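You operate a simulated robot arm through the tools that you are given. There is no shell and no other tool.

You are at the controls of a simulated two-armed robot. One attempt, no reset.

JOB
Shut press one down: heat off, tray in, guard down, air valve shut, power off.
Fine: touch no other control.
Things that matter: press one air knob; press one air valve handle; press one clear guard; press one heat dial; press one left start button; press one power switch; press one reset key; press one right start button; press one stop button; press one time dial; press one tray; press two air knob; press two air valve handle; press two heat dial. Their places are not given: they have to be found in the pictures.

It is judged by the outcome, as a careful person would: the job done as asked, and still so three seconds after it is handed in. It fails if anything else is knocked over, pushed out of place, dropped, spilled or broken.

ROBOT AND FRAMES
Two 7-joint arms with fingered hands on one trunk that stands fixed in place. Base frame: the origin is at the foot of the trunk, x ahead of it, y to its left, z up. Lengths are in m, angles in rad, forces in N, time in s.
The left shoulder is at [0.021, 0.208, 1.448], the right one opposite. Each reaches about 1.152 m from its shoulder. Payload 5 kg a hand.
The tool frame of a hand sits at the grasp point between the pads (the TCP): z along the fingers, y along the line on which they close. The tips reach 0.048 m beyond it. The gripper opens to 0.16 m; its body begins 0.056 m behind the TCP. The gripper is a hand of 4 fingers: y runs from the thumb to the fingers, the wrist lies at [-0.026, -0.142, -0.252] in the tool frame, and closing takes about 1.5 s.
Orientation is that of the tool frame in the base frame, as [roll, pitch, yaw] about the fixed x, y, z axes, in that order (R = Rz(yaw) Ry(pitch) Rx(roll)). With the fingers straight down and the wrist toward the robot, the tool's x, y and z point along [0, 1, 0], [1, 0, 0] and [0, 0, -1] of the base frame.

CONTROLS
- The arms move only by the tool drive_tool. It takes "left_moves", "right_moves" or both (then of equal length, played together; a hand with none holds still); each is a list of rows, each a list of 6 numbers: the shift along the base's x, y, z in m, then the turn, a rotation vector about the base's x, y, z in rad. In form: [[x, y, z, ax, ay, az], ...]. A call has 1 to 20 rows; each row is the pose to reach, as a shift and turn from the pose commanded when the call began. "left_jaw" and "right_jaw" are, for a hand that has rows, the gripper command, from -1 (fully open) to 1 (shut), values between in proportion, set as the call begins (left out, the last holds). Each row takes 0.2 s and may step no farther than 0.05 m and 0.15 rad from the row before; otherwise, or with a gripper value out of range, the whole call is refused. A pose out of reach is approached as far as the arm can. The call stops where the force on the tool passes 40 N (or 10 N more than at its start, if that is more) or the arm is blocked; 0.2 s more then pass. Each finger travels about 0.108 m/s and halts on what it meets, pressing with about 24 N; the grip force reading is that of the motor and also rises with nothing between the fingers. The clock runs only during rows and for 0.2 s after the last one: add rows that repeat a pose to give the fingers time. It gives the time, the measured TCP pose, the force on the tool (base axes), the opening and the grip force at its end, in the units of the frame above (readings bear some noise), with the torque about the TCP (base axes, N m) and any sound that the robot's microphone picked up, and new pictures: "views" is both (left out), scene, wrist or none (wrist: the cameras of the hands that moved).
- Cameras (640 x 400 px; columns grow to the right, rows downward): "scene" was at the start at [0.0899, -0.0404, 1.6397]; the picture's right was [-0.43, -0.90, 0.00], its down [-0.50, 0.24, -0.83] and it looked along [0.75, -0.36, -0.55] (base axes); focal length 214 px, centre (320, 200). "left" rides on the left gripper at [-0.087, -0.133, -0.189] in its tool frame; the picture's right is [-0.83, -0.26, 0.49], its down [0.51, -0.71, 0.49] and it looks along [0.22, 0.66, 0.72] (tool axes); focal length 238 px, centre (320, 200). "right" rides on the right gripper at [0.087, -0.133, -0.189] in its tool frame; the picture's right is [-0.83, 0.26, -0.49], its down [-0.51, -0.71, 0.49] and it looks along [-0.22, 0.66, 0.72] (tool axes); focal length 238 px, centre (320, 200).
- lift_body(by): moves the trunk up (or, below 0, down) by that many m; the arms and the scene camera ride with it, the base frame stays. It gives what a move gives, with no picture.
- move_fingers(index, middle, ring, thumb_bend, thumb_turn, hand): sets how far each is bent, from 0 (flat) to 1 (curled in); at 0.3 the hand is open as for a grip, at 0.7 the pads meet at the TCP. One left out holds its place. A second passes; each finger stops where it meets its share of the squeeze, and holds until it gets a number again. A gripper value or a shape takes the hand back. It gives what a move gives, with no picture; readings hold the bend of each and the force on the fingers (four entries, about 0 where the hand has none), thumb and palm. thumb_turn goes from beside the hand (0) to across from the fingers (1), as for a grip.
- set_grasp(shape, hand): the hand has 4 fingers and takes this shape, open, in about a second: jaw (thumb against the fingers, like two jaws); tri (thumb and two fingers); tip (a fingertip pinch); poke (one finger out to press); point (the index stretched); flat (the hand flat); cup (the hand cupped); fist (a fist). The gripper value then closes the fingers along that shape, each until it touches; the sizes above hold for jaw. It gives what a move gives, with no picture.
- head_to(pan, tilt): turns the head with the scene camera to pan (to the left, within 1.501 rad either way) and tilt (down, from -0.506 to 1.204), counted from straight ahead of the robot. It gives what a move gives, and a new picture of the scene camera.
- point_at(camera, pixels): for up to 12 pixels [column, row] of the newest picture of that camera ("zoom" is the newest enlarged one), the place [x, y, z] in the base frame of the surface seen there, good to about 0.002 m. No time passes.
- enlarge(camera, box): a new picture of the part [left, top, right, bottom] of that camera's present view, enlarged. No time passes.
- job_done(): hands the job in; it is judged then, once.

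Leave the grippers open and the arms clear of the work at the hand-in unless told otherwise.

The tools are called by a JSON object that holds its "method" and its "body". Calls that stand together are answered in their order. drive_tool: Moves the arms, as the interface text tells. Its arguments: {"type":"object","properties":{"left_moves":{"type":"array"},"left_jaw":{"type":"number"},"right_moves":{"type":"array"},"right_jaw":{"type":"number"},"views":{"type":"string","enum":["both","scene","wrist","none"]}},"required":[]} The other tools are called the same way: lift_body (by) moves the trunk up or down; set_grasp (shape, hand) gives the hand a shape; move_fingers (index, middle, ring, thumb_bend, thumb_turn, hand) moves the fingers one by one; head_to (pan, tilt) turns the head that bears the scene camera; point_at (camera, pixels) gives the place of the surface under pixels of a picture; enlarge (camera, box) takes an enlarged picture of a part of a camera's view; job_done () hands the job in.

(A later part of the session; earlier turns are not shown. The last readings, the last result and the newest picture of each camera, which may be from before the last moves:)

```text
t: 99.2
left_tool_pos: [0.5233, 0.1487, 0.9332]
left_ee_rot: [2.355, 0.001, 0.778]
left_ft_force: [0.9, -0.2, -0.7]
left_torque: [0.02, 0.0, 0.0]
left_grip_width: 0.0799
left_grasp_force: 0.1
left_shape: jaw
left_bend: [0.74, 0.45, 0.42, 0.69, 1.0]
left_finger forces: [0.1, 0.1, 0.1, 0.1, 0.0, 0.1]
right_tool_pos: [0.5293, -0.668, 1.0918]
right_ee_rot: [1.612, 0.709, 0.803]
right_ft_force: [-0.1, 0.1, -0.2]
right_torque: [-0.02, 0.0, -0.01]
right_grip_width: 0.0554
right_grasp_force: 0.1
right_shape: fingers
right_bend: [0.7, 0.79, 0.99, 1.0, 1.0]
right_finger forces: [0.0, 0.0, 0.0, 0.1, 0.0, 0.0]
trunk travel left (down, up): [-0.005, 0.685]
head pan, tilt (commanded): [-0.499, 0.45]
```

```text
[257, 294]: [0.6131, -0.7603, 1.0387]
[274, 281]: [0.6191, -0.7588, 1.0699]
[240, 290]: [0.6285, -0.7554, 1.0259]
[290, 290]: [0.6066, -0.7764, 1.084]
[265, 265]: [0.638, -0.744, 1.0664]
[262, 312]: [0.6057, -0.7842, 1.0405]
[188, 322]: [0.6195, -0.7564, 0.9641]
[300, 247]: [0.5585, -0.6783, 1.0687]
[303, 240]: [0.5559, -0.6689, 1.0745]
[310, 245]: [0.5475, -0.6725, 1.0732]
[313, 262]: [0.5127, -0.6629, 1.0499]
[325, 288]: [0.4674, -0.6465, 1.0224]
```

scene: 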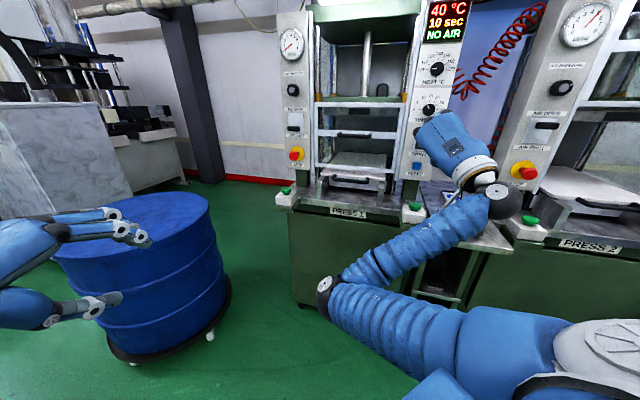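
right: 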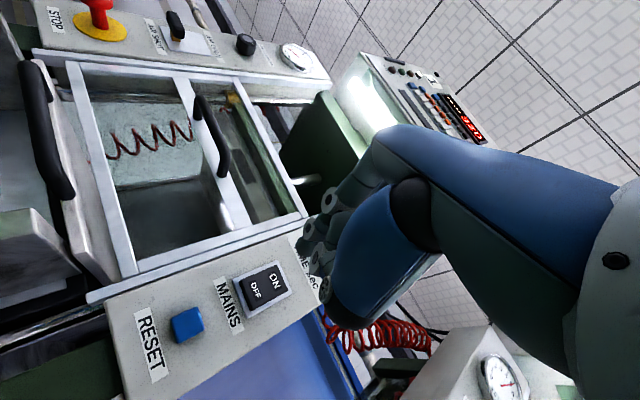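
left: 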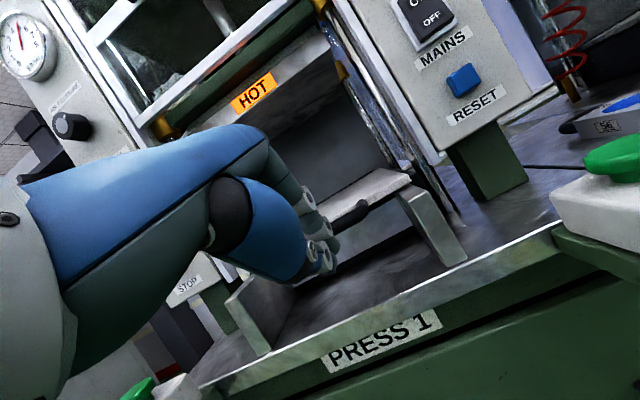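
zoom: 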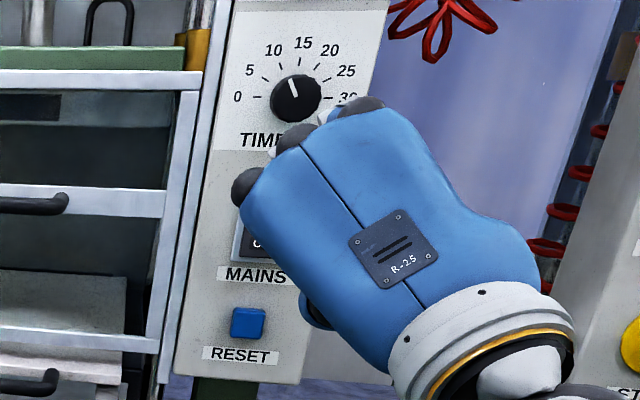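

The OFF half centre is at (0.613,-0.760,1.038) and the reset key is 0.07 m below it. I'll curl the middle finger fully so only the index is out; the thumb must open first to let it past. The hand is still 0.1 m off the panel.

{"method": "move_fingers", "body": {"hand": "right", "thumb_bend": 0.2, "thumb_turn": 0.3}}

{"method": "move_fingers", "body": {"hand": "right", "middle": 1.0, "ring": 1.0}}

{"method": "enlarge", "body": {"camera": "right", "box": [150, 150, 390, 400]}}

{"method": "enlarge", "body": {"camera": "scene", "box": [395, 85, 515, 225]}}

```text
t: 100.2
left_tool_pos: [0.5231, 0.1484, 0.9339]
left_ee_rot: [2.357, 0.001, 0.777]
left_ft_force: [-0.3, 0.2, -0.7]
left_torque: [-0.01, 0.01, -0.01]
left_grip_width: 0.0799
left_grasp_force: 0.1
left_shape: jaw
left_bend: [0.74, 0.45, 0.42, 0.69, 1.0]
left_finger forces: [0.0, 0.0, 0.0, 0.0, 0.1, 0.0]
right_tool_pos: [0.5286, -0.6677, 1.0916]
right_ee_rot: [1.611, 0.707, 0.801]
right_ft_force: [0.5, -0.1, -0.5]
right_torque: [0.0, -0.02, 0.0]
right_grip_width: 0.16
right_grasp_force: 0.1
right_shape: fingers
right_bend: [0.7, 1.0, 0.99, 0.2, 0.29]
right_finger forces: [0.0, 0.1, 0.0, 0.1, 0.0, 0.0]
trunk travel left (down, up): [-0.005, 0.685]
head pan, tilt (commanded): [-0.499, 0.45]
```

```text
t: 101.2
left_tool_pos: [0.5237, 0.1492, 0.9332]
left_ee_rot: [2.359, 0.001, 0.779]
left_ft_force: [0.1, -1.0, -0.3]
left_torque: [-0.01, -0.01, -0.03]
left_grip_width: 0.0798
left_grasp_force: 0.1
left_shape: jaw
left_bend: [0.74, 0.45, 0.42, 0.69, 1.0]
left_finger forces: [0.0, 0.1, 0.0, 0.1, 0.0, 0.0]
right_tool_pos: [0.5286, -0.6683, 1.0923]
right_ee_rot: [1.611, 0.709, 0.799]
right_ft_force: [0.4, 0.5, 0.0]
right_torque: [0.04, -0.01, -0.01]
right_grip_width: 0.1602
right_grasp_force: 0.1
right_shape: fingers
right_bend: [0.7, 1.0, 1.0, 0.2, 0.29]
right_finger forces: [0.0, 0.0, 0.1, 0.0, 0.0, 0.0]
trunk travel left (down, up): [-0.005, 0.685]
head pan, tilt (commanded): [-0.499, 0.45]
```

```text
1.60 times, centred on (270, 275) of right
```

zoom: 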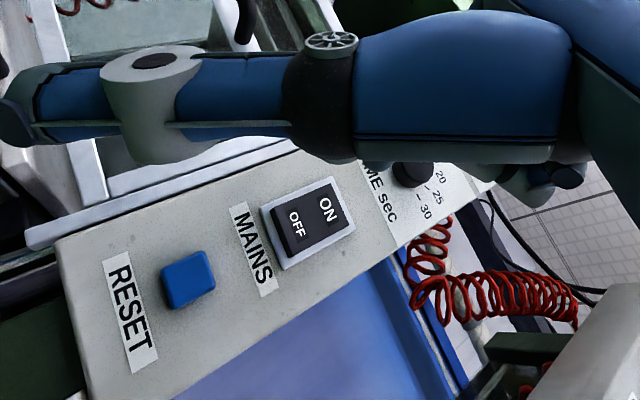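

```text
2.86 times, centred on (455, 155) of scene
```

zoom: 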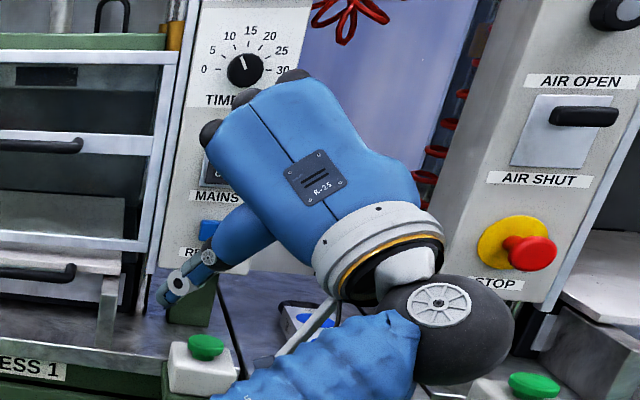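

The middle finger is curled, but the thumb now sticks out down-left, toward the start button. I'll fold it back across the hand, clear of everything.

{"method": "move_fingers", "body": {"hand": "right", "thumb_turn": 1.0, "thumb_bend": 0.5}}

{"method": "move_fingers", "body": {"hand": "right", "thumb_bend": 1.0}}

{"method": "enlarge", "body": {"camera": "right", "box": [150, 170, 370, 370]}}

{"method": "enlarge", "body": {"camera": "scene", "box": [395, 85, 515, 225]}}

```text
t: 102.2
left_tool_pos: [0.524, 0.1469, 0.9347]
left_ee_rot: [2.356, 0.001, 0.78]
left_ft_force: [-0.7, 0.4, 0.5]
left_torque: [-0.01, -0.01, 0.01]
left_grip_width: 0.0798
left_grasp_force: 0.0
left_shape: jaw
left_bend: [0.74, 0.45, 0.42, 0.69, 1.0]
left_finger forces: [0.1, 0.0, 0.0, 0.0, 0.0, 0.0]
right_tool_pos: [0.5279, -0.6672, 1.0925]
right_ee_rot: [1.612, 0.709, 0.801]
right_ft_force: [-0.4, -0.3, 0.2]
right_torque: [0.0, 0.0, -0.02]
right_grip_width: 0.042
right_grasp_force: 0.1
right_shape: fingers
right_bend: [0.7, 1.0, 1.0, 0.5, 1.0]
right_finger forces: [0.0, 0.0, 0.1, 0.1, 0.0, 0.1]
trunk travel left (down, up): [-0.005, 0.685]
head pan, tilt (commanded): [-0.499, 0.45]
```

```text
t: 103.2
left_tool_pos: [0.5233, 0.1483, 0.9334]
left_ee_rot: [2.357, 0.002, 0.778]
left_ft_force: [0.3, 0.5, -0.3]
left_torque: [-0.06, 0.01, -0.03]
left_grip_width: 0.0796
left_grasp_force: 0.0
left_shape: jaw
left_bend: [0.74, 0.45, 0.42, 0.69, 1.0]
left_finger forces: [0.0, 0.1, 0.0, 0.1, 0.1, 0.0]
right_tool_pos: [0.5281, -0.6666, 1.0914]
right_ee_rot: [1.611, 0.709, 0.801]
right_ft_force: [-0.4, 0.3, 0.3]
right_torque: [-0.01, 0.0, 0.03]
right_grip_width: 0.0098
right_grasp_force: 0.1
right_shape: fingers
right_bend: [0.7, 1.0, 1.0, 0.78, 1.0]
right_finger forces: [0.0, 0.0, 0.0, 0.1, 0.1, 0.0]
trunk travel left (down, up): [-0.005, 0.685]
head pan, tilt (commanded): [-0.499, 0.45]
```

```text
2.00 times, centred on (260, 270) of right
```

zoom: 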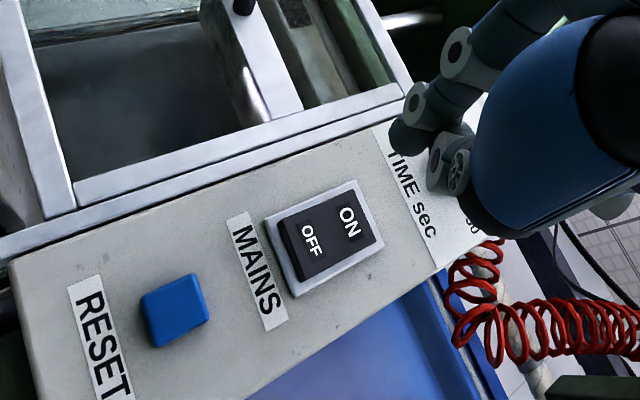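

```text
2.86 times, centred on (455, 155) of scene
```

zoom: 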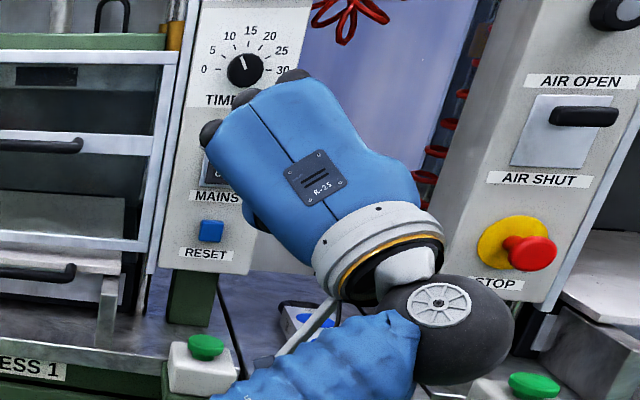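

{"method": "point_at", "body": {"camera": "zoom", "pixels": [[160, 310], [200, 280]]}}

{"method": "point_at", "body": {"camera": "right", "pixels": [[297, 240], [300, 236], [304, 242], [307, 232], [311, 222], [316, 252], [320, 245], [328, 255], [318, 262], [257, 294], [275, 282], [188, 325]]}}

{"method": "enlarge", "body": {"camera": "right", "box": [270, 180, 360, 290]}}

```text
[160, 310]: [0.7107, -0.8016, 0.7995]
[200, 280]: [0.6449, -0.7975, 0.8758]
```

```text
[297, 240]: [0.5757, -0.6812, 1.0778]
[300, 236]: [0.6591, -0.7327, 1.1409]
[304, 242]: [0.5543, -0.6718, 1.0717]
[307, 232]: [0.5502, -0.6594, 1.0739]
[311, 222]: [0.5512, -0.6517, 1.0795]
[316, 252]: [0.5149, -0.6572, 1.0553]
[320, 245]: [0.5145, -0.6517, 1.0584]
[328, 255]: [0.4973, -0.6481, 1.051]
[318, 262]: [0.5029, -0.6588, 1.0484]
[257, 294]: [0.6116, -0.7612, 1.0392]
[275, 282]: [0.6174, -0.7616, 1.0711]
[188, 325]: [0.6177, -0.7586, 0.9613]
```

```text
3.64 times, centred on (315, 235) of right
```

zoom: 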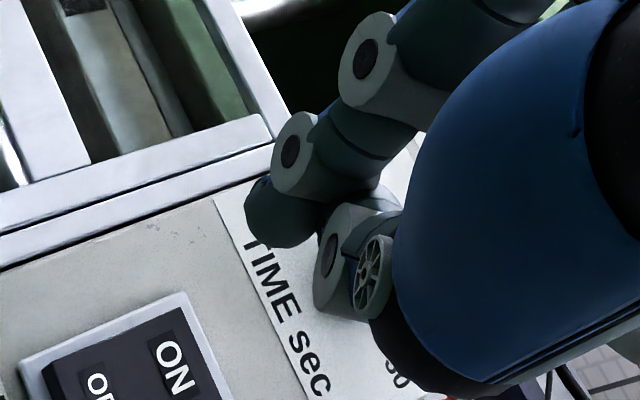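

Only the index is out now. Its tip front is at about (0.568,-0.683,1.076), and the OFF half is at x+y≈-0.149, z≈1.037. I'll align laterally and in height first, keeping the same standoff.

{"method": "drive_tool", "body": {"right_moves": [[-0.0055, -0.0055, -0.013, 0, 0, 0], [-0.011, -0.011, -0.026, 0, 0, 0], [-0.0166, -0.0166, -0.04, 0, 0, 0], [-0.0166, -0.0166, -0.04, 0, 0, 0]], "views": "wrist"}}

{"method": "enlarge", "body": {"camera": "right", "box": [230, 180, 350, 310]}}

{"method": "point_at", "body": {"camera": "right", "pixels": [[304, 242], [300, 240], [306, 235]]}}

```text
t: 104.2
left_tool_pos: [0.5243, 0.1474, 0.9344]
left_ee_rot: [2.356, 0.002, 0.778]
left_ft_force: [0.2, 0.2, -0.3]
left_torque: [0.02, 0.0, 0.02]
left_grip_width: 0.0798
left_grasp_force: 0.1
left_shape: jaw
left_bend: [0.74, 0.45, 0.42, 0.69, 1.0]
left_finger forces: [0.1, 0.0, 0.1, 0.0, 0.0, 0.1]
right_tool_pos: [0.5119, -0.6846, 1.0505]
right_ee_rot: [1.611, 0.708, 0.801]
right_ft_force: [0.2, -0.1, 0.3]
right_torque: [0.0, 0.0, -0.03]
right_grip_width: 0.0102
right_grasp_force: 0.0
right_shape: fingers
right_bend: [0.7, 1.0, 1.0, 0.77, 1.0]
right_finger forces: [0.1, 0.1, 0.0, 0.1, 0.0, 0.0]
trunk travel left (down, up): [-0.005, 0.685]
head pan, tilt (commanded): [-0.499, 0.45]
```

right: 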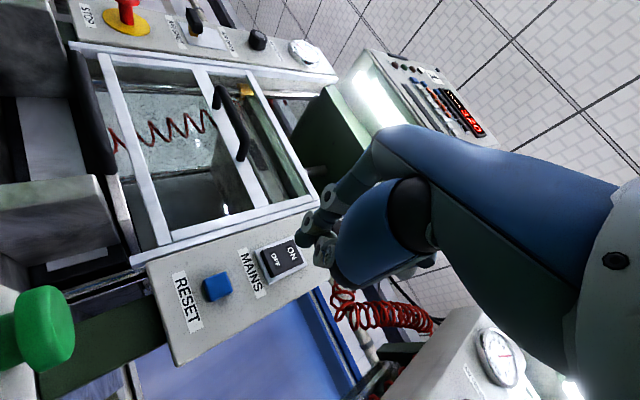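

```text
3.08 times, centred on (290, 245) of right
```

zoom: 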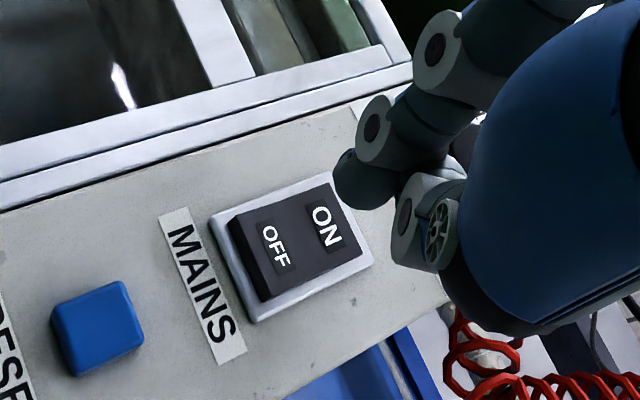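

```text
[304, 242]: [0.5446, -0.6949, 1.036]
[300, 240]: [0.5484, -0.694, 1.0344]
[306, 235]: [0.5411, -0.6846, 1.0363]
```

The fingertip is lined up. The wrist camera shows the green start button fairly near, so I'll check the clearance of the forearm and elbow to it before going forward.

{"method": "head_to", "body": {"pan": -0.6, "tilt": 0.6}}

{"method": "enlarge", "body": {"camera": "scene", "box": [270, 40, 510, 260]}}

```text
t: 105.0
left_tool_pos: [0.5233, 0.1475, 0.9328]
left_ee_rot: [2.356, 0.0, 0.779]
left_ft_force: [-0.2, 1.1, 0.1]
left_torque: [-0.01, 0.0, 0.02]
left_grip_width: 0.0797
left_grasp_force: 0.0
left_shape: jaw
left_bend: [0.74, 0.45, 0.42, 0.69, 1.0]
left_finger forces: [0.0, 0.0, 0.0, 0.1, 0.0, 0.1]
right_tool_pos: [0.5109, -0.6851, 1.0506]
right_ee_rot: [1.611, 0.708, 0.798]
right_ft_force: [-0.9, 0.0, -0.3]
right_torque: [0.0, -0.03, -0.02]
right_grip_width: 0.0102
right_grasp_force: 0.1
right_shape: fingers
right_bend: [0.7, 1.0, 1.0, 0.77, 1.0]
right_finger forces: [0.1, 0.0, 0.1, 0.0, 0.0, 0.0]
trunk travel left (down, up): [-0.005, 0.685]
head pan, tilt (commanded): [-0.6, 0.6]
```

scene: 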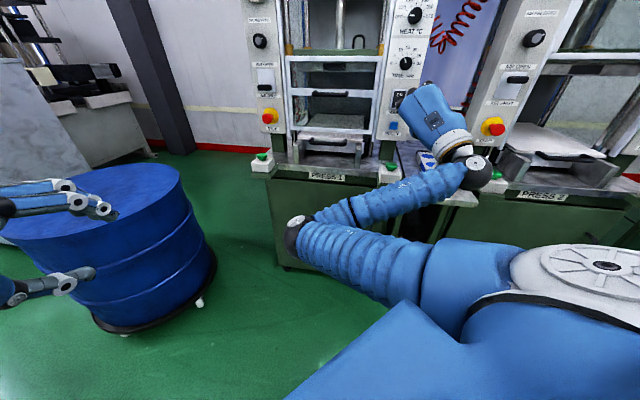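

```text
1.82 times, centred on (390, 150) of scene
```

zoom: 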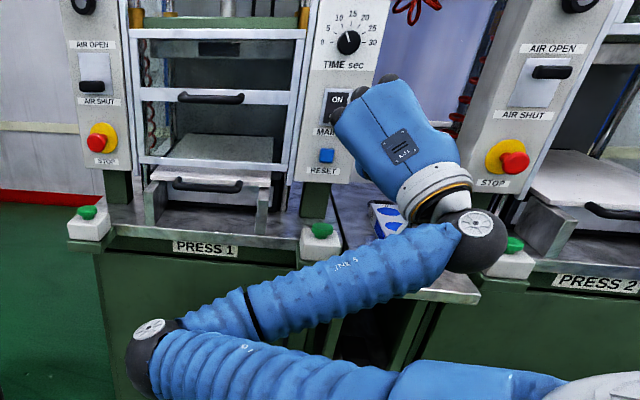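

{"method": "point_at", "body": {"camera": "scene", "pixels": [[295, 220], [300, 235], [340, 210], [370, 198], [388, 190], [410, 180], [440, 172], [470, 165], [389, 166], [391, 175], [478, 180], [511, 165]]}}

```text
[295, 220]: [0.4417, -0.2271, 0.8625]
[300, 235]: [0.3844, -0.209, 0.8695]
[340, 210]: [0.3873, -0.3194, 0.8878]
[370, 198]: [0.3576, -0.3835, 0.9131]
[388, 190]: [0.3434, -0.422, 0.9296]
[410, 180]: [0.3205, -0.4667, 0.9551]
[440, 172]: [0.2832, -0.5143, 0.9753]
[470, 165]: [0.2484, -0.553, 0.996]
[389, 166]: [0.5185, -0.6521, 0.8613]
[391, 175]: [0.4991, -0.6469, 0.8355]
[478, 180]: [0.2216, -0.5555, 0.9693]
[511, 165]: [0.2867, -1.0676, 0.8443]
```

The forearm, wrist and hand-mounted camera all stay more than 0.1 m from the start button. I'll advance 0.07 m straight toward the OFF half and check the alignment.

{"method": "drive_tool", "body": {"right_moves": [[0.0124, -0.0124, 0, 0, 0, 0], [0.0248, -0.0248, 0, 0, 0, 0], [0.0371, -0.0371, 0, 0, 0, 0], [0.0495, -0.0495, 0, 0, 0, 0], [0.0495, -0.0495, 0, 0, 0, 0]], "views": "wrist"}}

{"method": "enlarge", "body": {"camera": "right", "box": [230, 180, 350, 310]}}

{"method": "enlarge", "body": {"camera": "scene", "box": [360, 50, 460, 190]}}

```text
t: 106.2
left_tool_pos: [0.5237, 0.1476, 0.9329]
left_ee_rot: [2.358, 0.001, 0.78]
left_ft_force: [0.1, 0.5, -0.4]
left_torque: [0.02, 0.02, -0.01]
left_grip_width: 0.0798
left_grasp_force: 0.0
left_shape: jaw
left_bend: [0.74, 0.45, 0.42, 0.69, 1.0]
left_finger forces: [0.0, 0.0, 0.1, 0.0, 0.0, 0.1]
right_tool_pos: [0.5601, -0.7347, 1.0523]
right_ee_rot: [1.609, 0.708, 0.796]
right_ft_force: [1.0, 0.4, 0.1]
right_torque: [0.01, 0.0, 0.01]
right_grip_width: 0.01
right_grasp_force: 0.1
right_shape: fingers
right_bend: [0.7, 1.0, 1.0, 0.77, 1.0]
right_finger forces: [0.0, 0.0, 0.1, 0.0, 0.0, 0.1]
trunk travel left (down, up): [-0.005, 0.685]
head pan, tilt (commanded): [-0.6, 0.6]
```

right: 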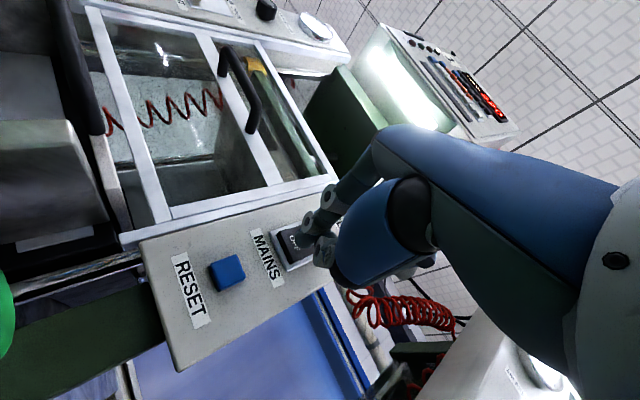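

```text
3.08 times, centred on (290, 245) of right
```

zoom: 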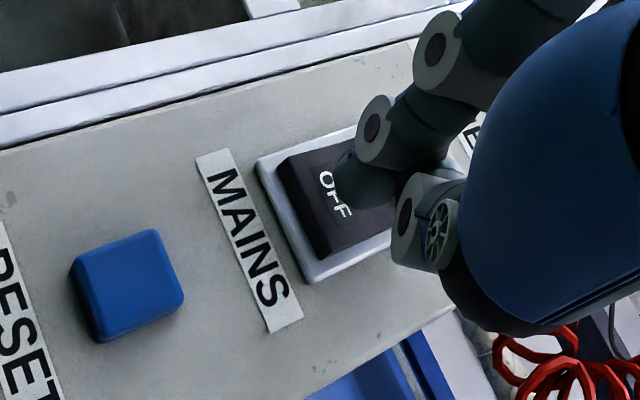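

```text
2.86 times, centred on (410, 120) of scene
```

zoom: 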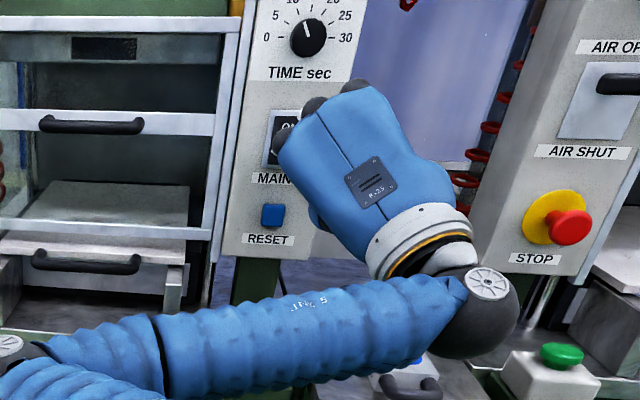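

{"method": "point_at", "body": {"camera": "right", "pixels": [[304, 242], [300, 240], [298, 243], [295, 243], [288, 255], [310, 232], [280, 250]]}}

```text
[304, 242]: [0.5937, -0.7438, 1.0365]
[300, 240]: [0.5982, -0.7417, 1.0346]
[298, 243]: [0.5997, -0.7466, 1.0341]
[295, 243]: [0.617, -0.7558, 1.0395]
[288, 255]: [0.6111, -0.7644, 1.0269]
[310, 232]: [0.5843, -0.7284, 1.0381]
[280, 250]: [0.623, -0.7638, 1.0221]
```

The tip is at z≈1.035 on the OFF half's line, about 0.016 m short. I'll press forward slowly and watch the force, sound and display.

{"method": "drive_tool", "body": {"right_moves": [[0.005, -0.005, 0, 0, 0, 0], [0.01, -0.01, 0, 0, 0, 0], [0.014, -0.014, 0, 0, 0, 0], [0.018, -0.018, 0, 0, 0, 0]], "views": "both"}}

{"method": "enlarge", "body": {"camera": "right", "box": [230, 180, 350, 310]}}

```text
t: 106.7
left_tool_pos: [0.5227, 0.1486, 0.9344]
left_ee_rot: [2.353, -0.001, 0.778]
left_ft_force: [-0.1, -1.0, -0.7]
left_torque: [0.06, 0.0, 0.06]
left_grip_width: 0.0797
left_grasp_force: 0.1
left_shape: jaw
left_bend: [0.74, 0.45, 0.42, 0.69, 1.0]
left_finger forces: [0.0, 0.0, 0.0, 0.0, 0.0, 0.1]
right_tool_pos: [0.5661, -0.7376, 1.0553]
right_ee_rot: [1.602, 0.709, 0.798]
right_ft_force: [-20.4, 23.5, 0.9]
right_torque: [0.05, 0.03, 0.91]
right_grip_width: 0.0101
right_grasp_force: 23.0
right_shape: fingers
right_bend: [0.7, 1.0, 1.0, 0.77, 1.0]
right_finger forces: [45.6, 0.1, 0.0, 0.0, 0.1, 0.1]
trunk travel left (down, up): [-0.005, 0.685]
head pan, tilt (commanded): [-0.6, 0.6]
stopped in row 2 (right hand): the force on the tool passed its limit at 46 N (the readings are from after the stop); the commanded pose is now the measured one
```

scene: 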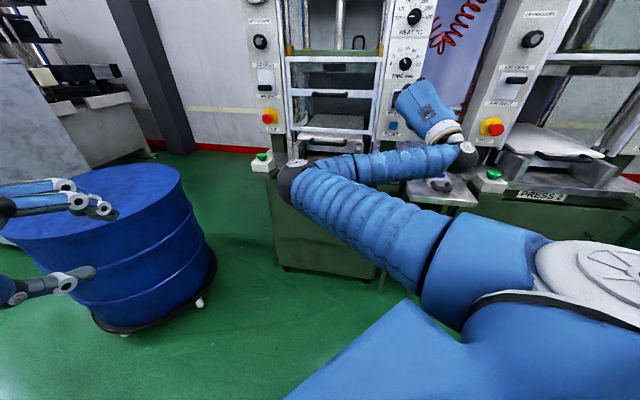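
right: 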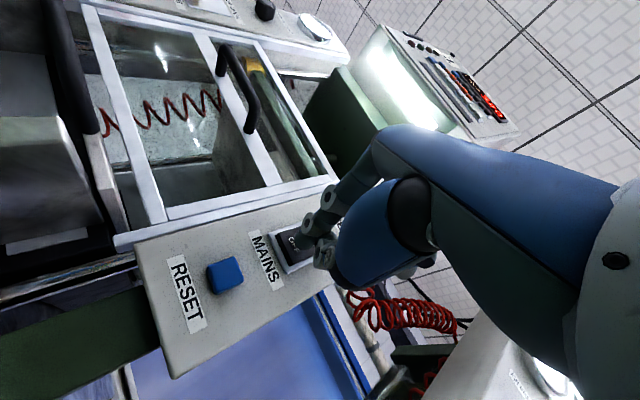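

```text
3.08 times, centred on (290, 245) of right
```

zoom: 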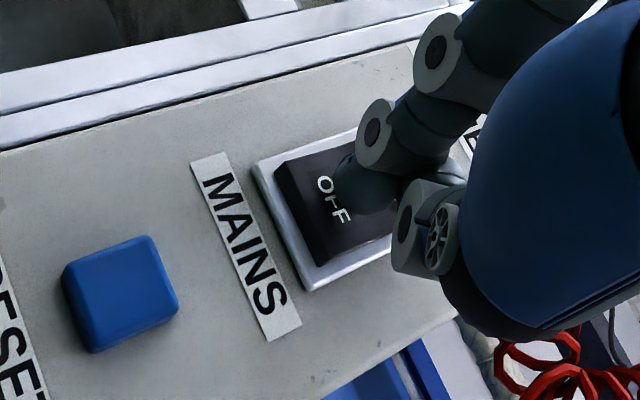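

The index met 46 N after only about 6 mm and I heard no click. I'll check where the tip is touching and whether the power state changed.

{"method": "point_at", "body": {"camera": "right", "pixels": [[304, 242], [300, 240], [297, 243], [295, 240], [290, 250], [293, 236], [285, 262], [302, 262], [310, 232], [300, 250]]}}

{"method": "head_to", "body": {"pan": -0.6, "tilt": 0.25}}

{"method": "enlarge", "body": {"camera": "scene", "box": [360, 60, 480, 240]}}

```text
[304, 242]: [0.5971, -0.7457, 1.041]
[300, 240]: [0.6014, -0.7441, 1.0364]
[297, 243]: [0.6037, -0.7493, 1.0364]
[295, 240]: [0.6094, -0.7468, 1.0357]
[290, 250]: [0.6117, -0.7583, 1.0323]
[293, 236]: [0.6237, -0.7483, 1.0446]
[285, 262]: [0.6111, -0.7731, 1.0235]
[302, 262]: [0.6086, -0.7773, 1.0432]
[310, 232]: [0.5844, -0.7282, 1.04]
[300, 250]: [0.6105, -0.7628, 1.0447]
```

```text
t: 107.5
left_tool_pos: [0.5211, 0.1498, 0.9355]
left_ee_rot: [2.352, 0.001, 0.781]
left_ft_force: [1.1, 0.5, -0.5]
left_torque: [-0.01, 0.01, -0.02]
left_grip_width: 0.0799
left_grasp_force: 0.0
left_shape: jaw
left_bend: [0.74, 0.45, 0.42, 0.69, 1.0]
left_finger forces: [0.1, 0.0, 0.0, 0.0, 0.0, 0.0]
right_tool_pos: [0.5656, -0.7384, 1.0558]
right_ee_rot: [1.605, 0.708, 0.8]
right_ft_force: [-26.3, 31.8, 1.4]
right_torque: [-0.03, -0.11, 1.14]
right_grip_width: 0.0102
right_grasp_force: 27.6
right_shape: fingers
right_bend: [0.7, 1.0, 1.0, 0.76, 1.0]
right_finger forces: [55.5, 0.0, 0.1, 0.0, 0.0, 0.0]
trunk travel left (down, up): [-0.005, 0.685]
head pan, tilt (commanded): [-0.6, 0.25]
```

scene: 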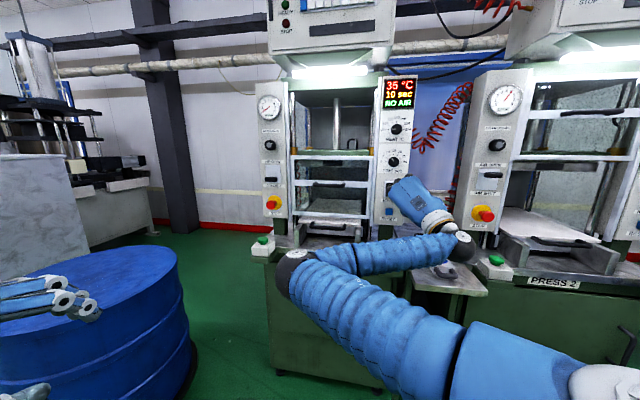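

```text
2.22 times, centred on (420, 150) of scene
```

zoom: 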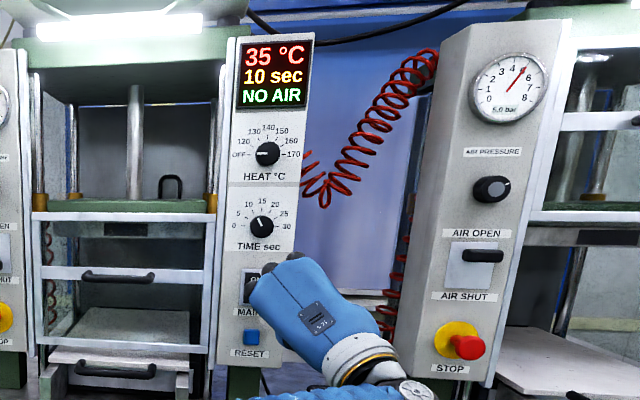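

The press is still on ("35 °C, NO AIR") with 55 N on the fingertip, so the contact is probably too near the rocker's pivot. I'll look closely before adjusting.

{"method": "enlarge", "body": {"camera": "right", "box": [268, 215, 332, 275]}}

{"method": "enlarge", "body": {"camera": "scene", "box": [370, 160, 410, 225]}}

```text
6.67 times, centred on (300, 245) of right
```

zoom: 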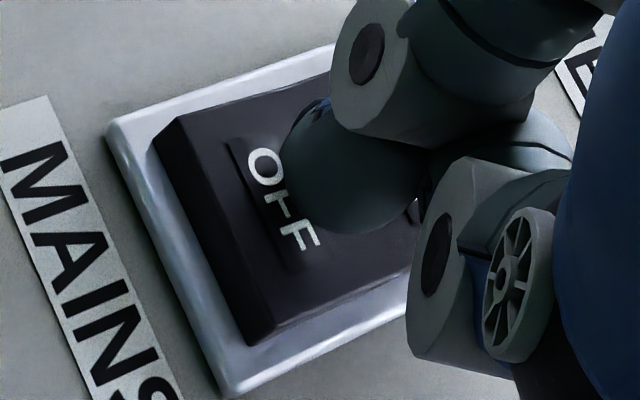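

```text
6.15 times, centred on (390, 192) of scene
```

zoom: 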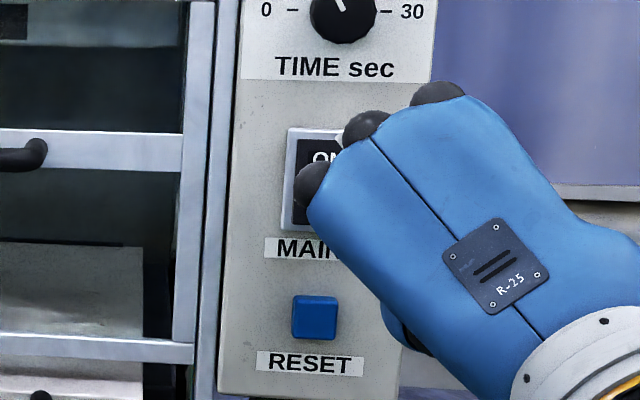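

The tip is touching the middle of the rocker, at z≈1.05, instead of its OFF end at about 1.034. I'll back off 12 mm and move down 16 mm, then press again.

{"method": "drive_tool", "body": {"right_moves": [[-0.0085, 0.0085, 0, 0, 0, 0], [-0.0085, 0.0085, -0.008, 0, 0, 0], [-0.0085, 0.0085, -0.017, 0, 0, 0], [-0.0085, 0.0085, -0.017, 0, 0, 0]], "views": "wrist"}}

{"method": "enlarge", "body": {"camera": "right", "box": [258, 205, 332, 275]}}

```text
t: 108.5
left_tool_pos: [0.5233, 0.147, 0.9331]
left_ee_rot: [2.357, 0.002, 0.778]
left_ft_force: [-0.1, -0.4, -0.5]
left_torque: [0.01, 0.01, 0.02]
left_grip_width: 0.0798
left_grasp_force: 0.2
left_shape: jaw
left_bend: [0.74, 0.45, 0.42, 0.69, 1.0]
left_finger forces: [0.1, 0.0, 0.1, 0.0, 0.0, 0.0]
right_tool_pos: [0.5598, -0.7319, 1.0343]
right_ee_rot: [1.61, 0.707, 0.803]
right_ft_force: [0.0, -0.4, -0.1]
right_torque: [0.01, 0.02, 0.0]
right_grip_width: 0.0106
right_grasp_force: 0.1
right_shape: fingers
right_bend: [0.7, 1.0, 1.0, 0.76, 1.0]
right_finger forces: [0.0, 0.1, 0.1, 0.0, 0.0, 0.1]
trunk travel left (down, up): [-0.005, 0.685]
head pan, tilt (commanded): [-0.6, 0.25]
```

right: 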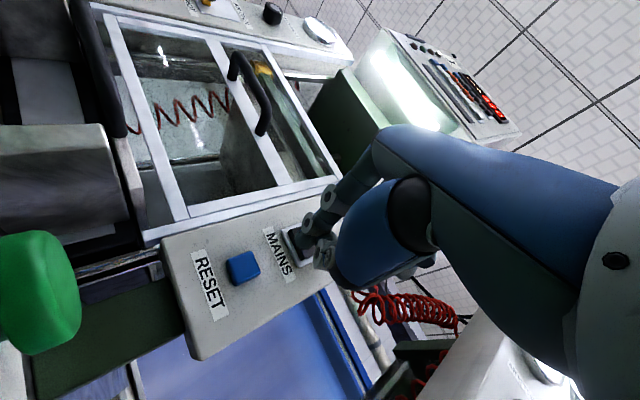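

```text
5.71 times, centred on (295, 240) of right
```

zoom: 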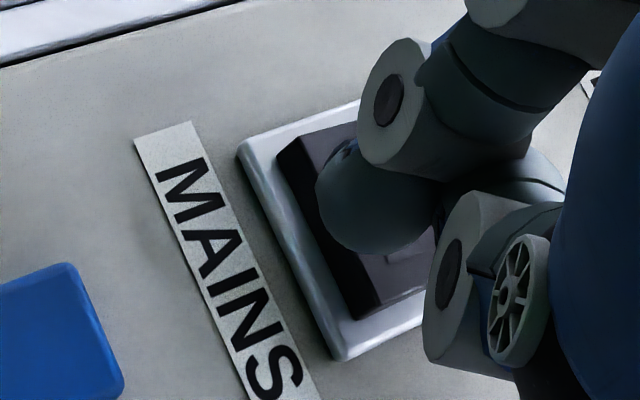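

The tip now covers the OFF end. I'll raise it 3 mm to stay off the bezel and press forward slowly.

{"method": "drive_tool", "body": {"right_moves": [[0.004, -0.004, 0.003, 0, 0, 0], [0.008, -0.008, 0.003, 0, 0, 0], [0.011, -0.011, 0.003, 0, 0, 0], [0.014, -0.014, 0.003, 0, 0, 0], [0.017, -0.017, 0.003, 0, 0, 0]], "views": "both"}}

{"method": "enlarge", "body": {"camera": "right", "box": [258, 205, 332, 275]}}

{"method": "enlarge", "body": {"camera": "scene", "box": [360, 60, 480, 240]}}

```text
t: 109.3
left_tool_pos: [0.5219, 0.1466, 0.9357]
left_ee_rot: [2.353, 0.001, 0.777]
left_ft_force: [0.3, 0.6, -0.1]
left_torque: [0.04, -0.02, 0.03]
left_grip_width: 0.0801
left_grasp_force: 0.1
left_shape: jaw
left_bend: [0.74, 0.45, 0.42, 0.69, 1.0]
left_finger forces: [0.0, 0.1, 0.1, 0.0, 0.0, 0.1]
right_tool_pos: [0.5689, -0.7377, 1.04]
right_ee_rot: [1.606, 0.71, 0.808]
right_ft_force: [-24.0, 25.1, -2.9]
right_torque: [0.07, 0.19, 0.76]
right_grip_width: 0.01
right_grasp_force: 24.9
right_shape: fingers
right_bend: [0.7, 1.0, 1.0, 0.76, 1.0]
right_finger forces: [49.0, 0.0, 0.1, 0.2, 0.0, 0.1]
trunk travel left (down, up): [-0.005, 0.685]
head pan, tilt (commanded): [-0.6, 0.25]
stopped in row 4 (right hand): the force on the tool passed its limit at 47 N (the readings are from after the stop); the commanded pose is now the measured one
```

scene: 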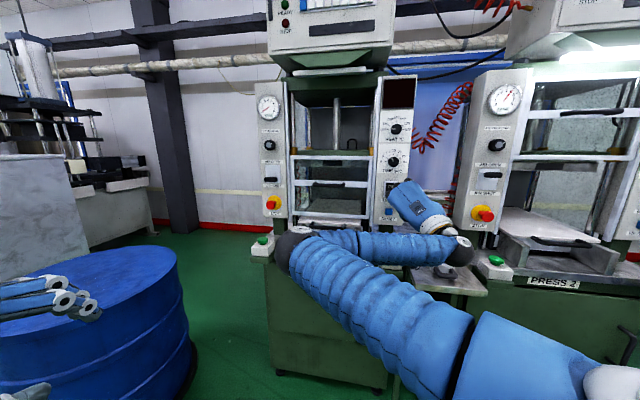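
right: 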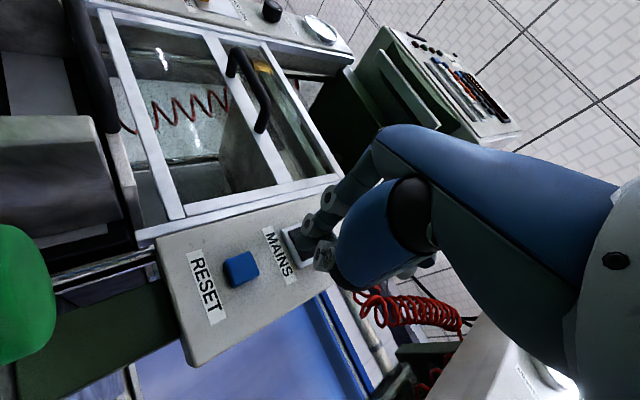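

```text
5.71 times, centred on (295, 240) of right
```

zoom: 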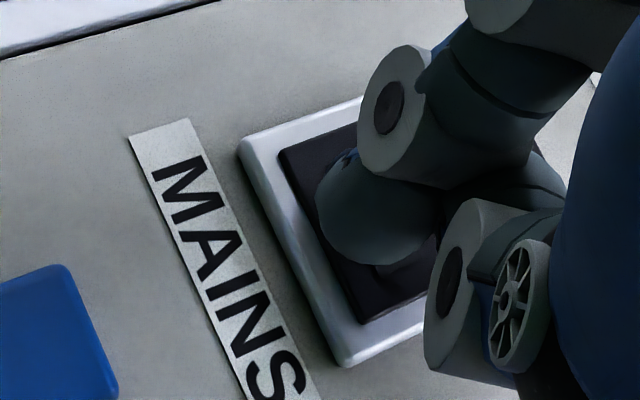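

```text
2.22 times, centred on (420, 150) of scene
```

zoom: 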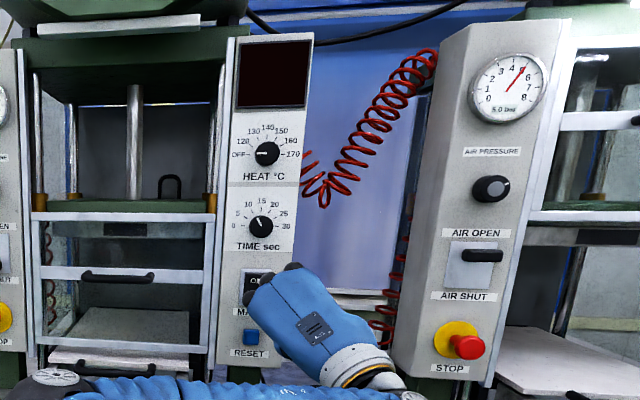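

The display and light went dark, so the power is off. I'll withdraw the right hand straight back from the panel, then raise it away from the work.

{"method": "drive_tool", "body": {"right_moves": [[-0.012, 0.012, 0, 0, 0, 0], [-0.03, 0.03, 0, 0, 0, 0], [-0.05, 0.05, 0.005, 0, 0, 0], [-0.065, 0.065, 0.025, 0, 0, 0], [-0.075, 0.075, 0.055, 0, 0, 0], [-0.083, 0.083, 0.09, 0, 0, 0], [-0.09, 0.09, 0.125, 0, 0, 0], [-0.095, 0.095, 0.16, 0, 0, 0], [-0.1, 0.1, 0.195, 0, 0, 0]], "views": "both"}}

{"method": "enlarge", "body": {"camera": "scene", "box": [250, 60, 430, 270]}}

```text
t: 111.3
left_tool_pos: [0.5222, 0.1468, 0.9341]
left_ee_rot: [2.356, 0.001, 0.781]
left_ft_force: [-0.7, 0.4, 0.0]
left_torque: [-0.02, -0.04, -0.02]
left_grip_width: 0.0799
left_grasp_force: 0.0
left_shape: jaw
left_bend: [0.74, 0.45, 0.42, 0.69, 1.0]
left_finger forces: [0.1, 0.1, 0.0, 0.1, 0.0, 0.0]
right_tool_pos: [0.4689, -0.6386, 1.233]
right_ee_rot: [1.611, 0.709, 0.806]
right_ft_force: [0.3, 0.4, -0.4]
right_torque: [0.01, -0.03, -0.02]
right_grip_width: 0.0108
right_grasp_force: 0.0
right_shape: fingers
right_bend: [0.7, 1.0, 1.0, 0.76, 1.0]
right_finger forces: [0.0, 0.0, 0.0, 0.0, 0.0, 0.0]
trunk travel left (down, up): [-0.005, 0.685]
head pan, tilt (commanded): [-0.6, 0.25]
```

scene: 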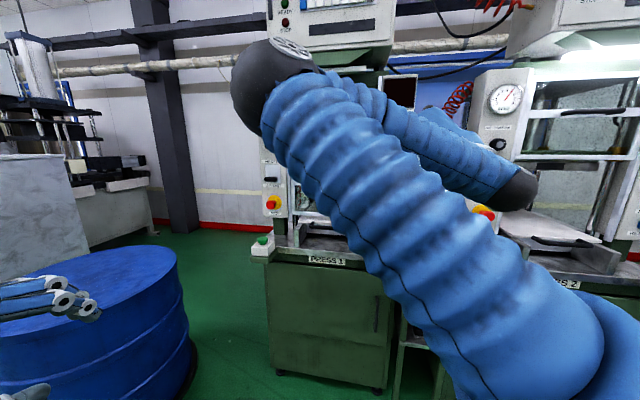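
right: 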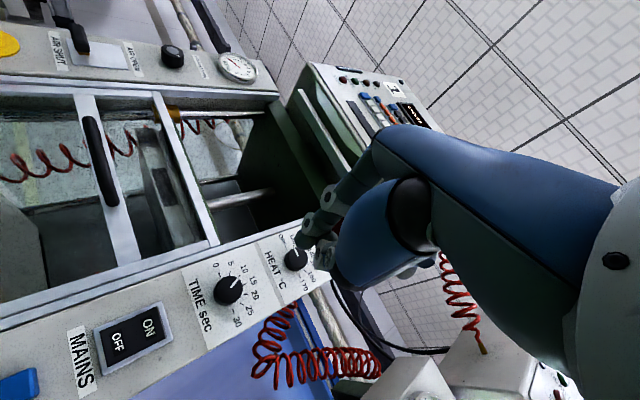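

```text
1.90 times, centred on (340, 165) of scene
```

zoom: 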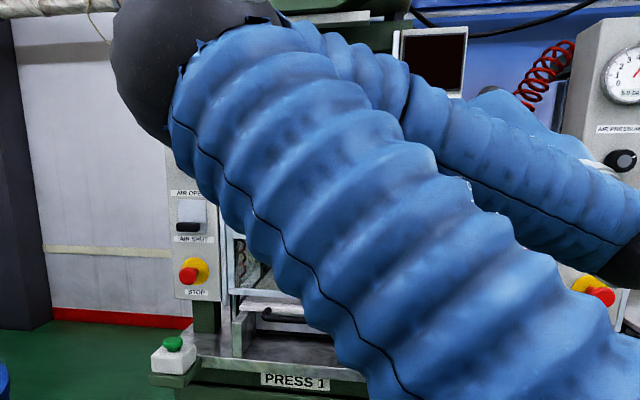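

Now I'll check everything. First I'll raise the right arm further up and to the right to clear the view, then open its hand.

{"method": "drive_tool", "body": {"right_moves": [[-0.008, -0.011, 0.036, 0, 0, 0], [-0.016, -0.022, 0.072, 0, 0, 0], [-0.024, -0.034, 0.108, 0, 0, 0], [-0.032, -0.046, 0.144, 0, 0, 0], [-0.041, -0.058, 0.18, 0, 0, 0], [-0.05, -0.07, 0.216, 0, 0, 0], [-0.06, -0.08, 0.25, 0, 0, 0]], "views": "both"}}

{"method": "enlarge", "body": {"camera": "right", "box": [0, 100, 360, 400]}}

```text
t: 113.0
left_tool_pos: [0.522, 0.1478, 0.9336]
left_ee_rot: [2.355, 0.001, 0.778]
left_ft_force: [-1.7, 0.1, 0.3]
left_torque: [-0.01, -0.02, 0.03]
left_grip_width: 0.0799
left_grasp_force: 0.1
left_shape: jaw
left_bend: [0.74, 0.45, 0.42, 0.69, 1.0]
left_finger forces: [0.0, 0.0, 0.1, 0.1, 0.0, 0.0]
right_tool_pos: [0.4111, -0.7231, 1.4811]
right_ee_rot: [1.612, 0.708, 0.809]
right_ft_force: [-0.8, 0.1, 0.1]
right_torque: [-0.03, -0.01, 0.02]
right_grip_width: 0.0106
right_grasp_force: 0.1
right_shape: fingers
right_bend: [0.7, 1.0, 1.0, 0.76, 1.0]
right_finger forces: [0.1, 0.1, 0.1, 0.0, 0.1, 0.0]
trunk travel left (down, up): [-0.005, 0.685]
head pan, tilt (commanded): [-0.6, 0.25]
```

scene: 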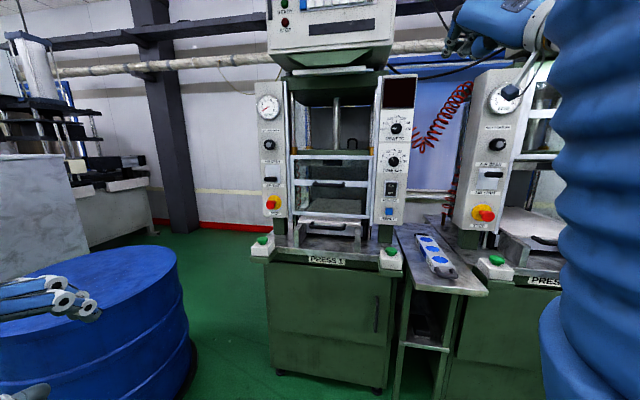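
right: 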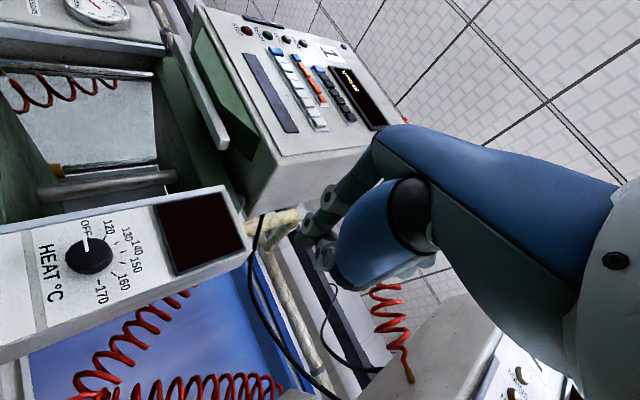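

```text
1.33 times, centred on (180, 250) of right
```

zoom: 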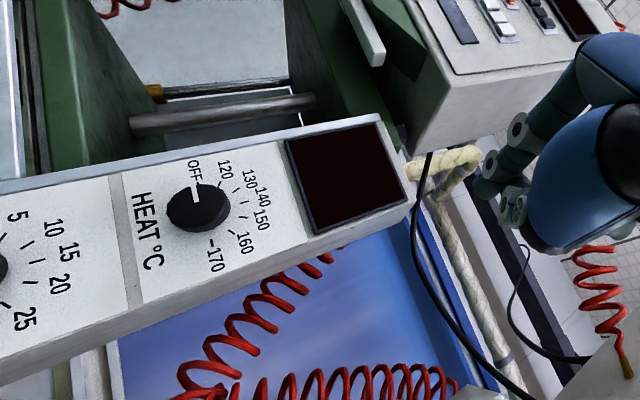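

The view of press one is clear again. I'll zoom in on both control columns, the guard and the tray to confirm each item.

{"method": "enlarge", "body": {"camera": "scene", "box": [250, 70, 420, 275]}}

{"method": "enlarge", "body": {"camera": "scene", "box": [370, 70, 420, 230]}}

{"method": "enlarge", "body": {"camera": "scene", "box": [250, 80, 300, 230]}}

{"method": "enlarge", "body": {"camera": "scene", "box": [270, 140, 400, 260]}}

```text
1.95 times, centred on (335, 172) of scene
```

zoom: 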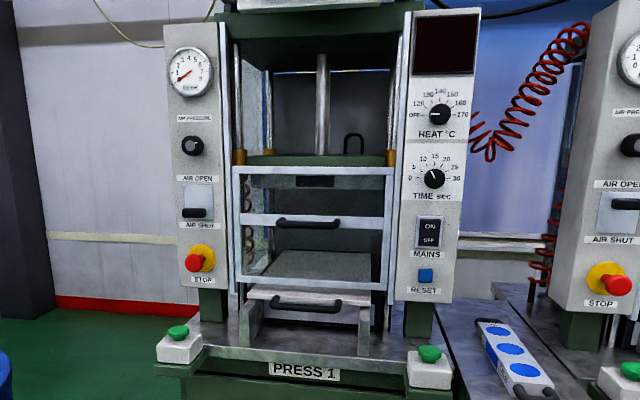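

```text
2.50 times, centred on (395, 150) of scene
```

zoom: 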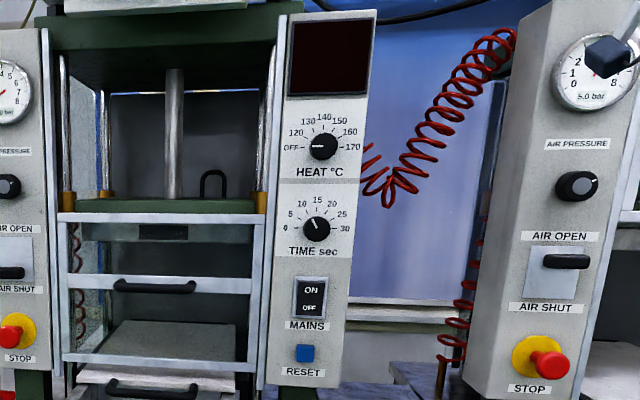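

```text
2.67 times, centred on (275, 155) of scene
```

zoom: 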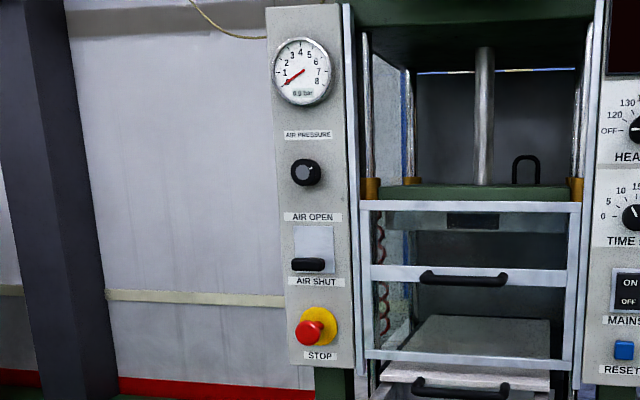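

```text
3.33 times, centred on (335, 200) of scene
```

zoom: 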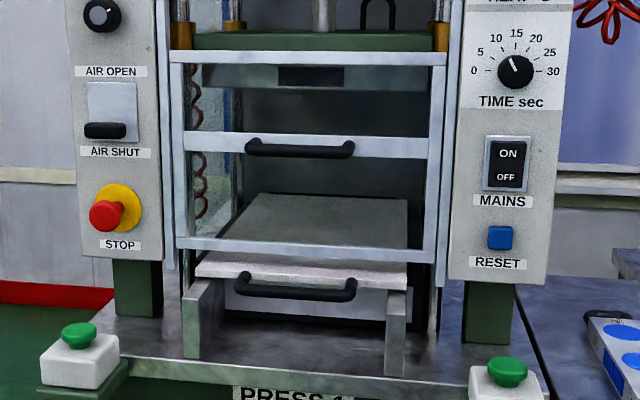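

All five items look right: the dial is at OFF, the tray is in, the guard is down, the lever is at AIR SHUT with 0 bar, and the mains rocker is on OFF with the display dark. I'll move the right hand further back and open both hands.

{"method": "drive_tool", "body": {"right_moves": [[-0.015, 0.015, 0, 0, 0, 0], [-0.03, 0.03, 0, 0, 0, 0], [-0.045, 0.045, 0.01, 0, 0, 0], [-0.06, 0.06, 0.02, 0, 0, 0]], "left_moves": [[0, 0, 0, 0, 0, 0], [0, 0, 0, 0, 0, 0], [0, 0, 0, 0, 0, 0], [0, 0, 0, 0, 0, 0]], "left_jaw": -1.0, "views": "scene"}}

{"method": "set_grasp", "body": {"hand": "right", "shape": "jaw"}}

{"method": "point_at", "body": {"camera": "scene", "pixels": [[325, 225], [318, 224], [300, 180], [355, 182], [345, 183], [300, 213], [355, 215]]}}

{"method": "enlarge", "body": {"camera": "scene", "box": [378, 105, 418, 180]}}

```text
t: 114.0
left_tool_pos: [0.523, 0.1479, 0.934]
left_ee_rot: [2.357, 0.001, 0.778]
left_ft_force: [0.1, -0.1, 0.0]
left_torque: [0.0, -0.02, -0.02]
left_grip_width: 0.1596
left_grasp_force: 0.1
left_shape: jaw
left_bend: [0.3, 0.3, 0.3, 0.3, 0.98]
left_finger forces: [0.0, 0.1, 0.0, 0.0, 0.1, 0.1]
right_tool_pos: [0.3493, -0.6609, 1.5025]
right_ee_rot: [1.612, 0.71, 0.813]
right_ft_force: [0.2, 1.0, 0.0]
right_torque: [0.02, 0.02, 0.01]
right_grip_width: 0.0105
right_grasp_force: 0.0
right_shape: fingers
right_bend: [0.7, 1.0, 1.0, 0.76, 1.0]
right_finger forces: [0.0, 0.0, 0.1, 0.1, 0.1, 0.0]
trunk travel left (down, up): [-0.005, 0.685]
head pan, tilt (commanded): [-0.6, 0.25]
```

scene: 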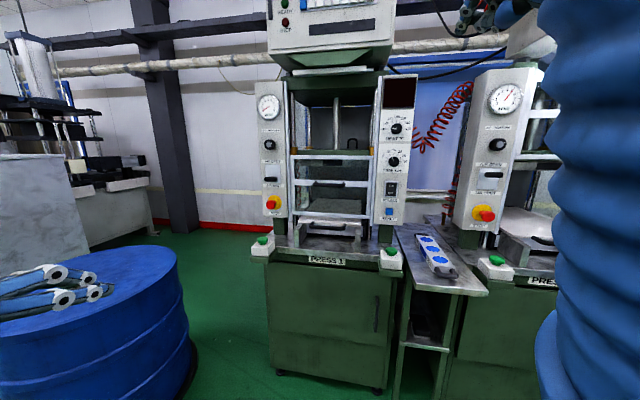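

```text
t: 114.8
left_tool_pos: [0.5228, 0.1475, 0.9346]
left_ee_rot: [2.357, 0.001, 0.78]
left_ft_force: [0.0, 0.4, -0.2]
left_torque: [0.0, 0.02, 0.01]
left_grip_width: 0.1595
left_grasp_force: 0.2
left_shape: jaw
left_bend: [0.3, 0.3, 0.3, 0.3, 0.98]
left_finger forces: [0.1, 0.0, 0.1, 0.1, 0.0, 0.1]
right_tool_pos: [0.3526, -0.6625, 1.5027]
right_ee_rot: [1.611, 0.709, 0.81]
right_ft_force: [0.4, 0.1, 0.5]
right_torque: [-0.01, 0.02, 0.0]
right_grip_width: 0.1595
right_grasp_force: 0.1
right_shape: jaw
right_bend: [0.3, 0.3, 0.3, 0.3, 0.98]
right_finger forces: [0.1, 0.0, 0.0, 0.1, 0.0, 0.1]
trunk travel left (down, up): [-0.005, 0.685]
head pan, tilt (commanded): [-0.6, 0.25]
```

```text
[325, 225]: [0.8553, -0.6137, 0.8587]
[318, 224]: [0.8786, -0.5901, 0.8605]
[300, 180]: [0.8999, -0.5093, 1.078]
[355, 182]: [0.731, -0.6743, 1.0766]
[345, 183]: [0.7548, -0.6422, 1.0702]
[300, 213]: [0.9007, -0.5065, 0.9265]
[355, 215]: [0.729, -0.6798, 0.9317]
```

```text
5.33 times, centred on (398, 142) of scene
```

zoom: 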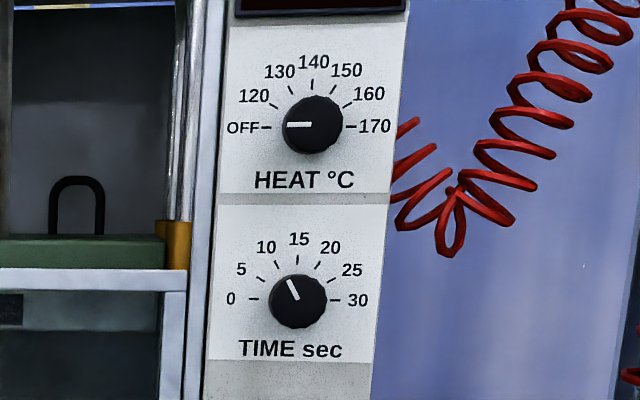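

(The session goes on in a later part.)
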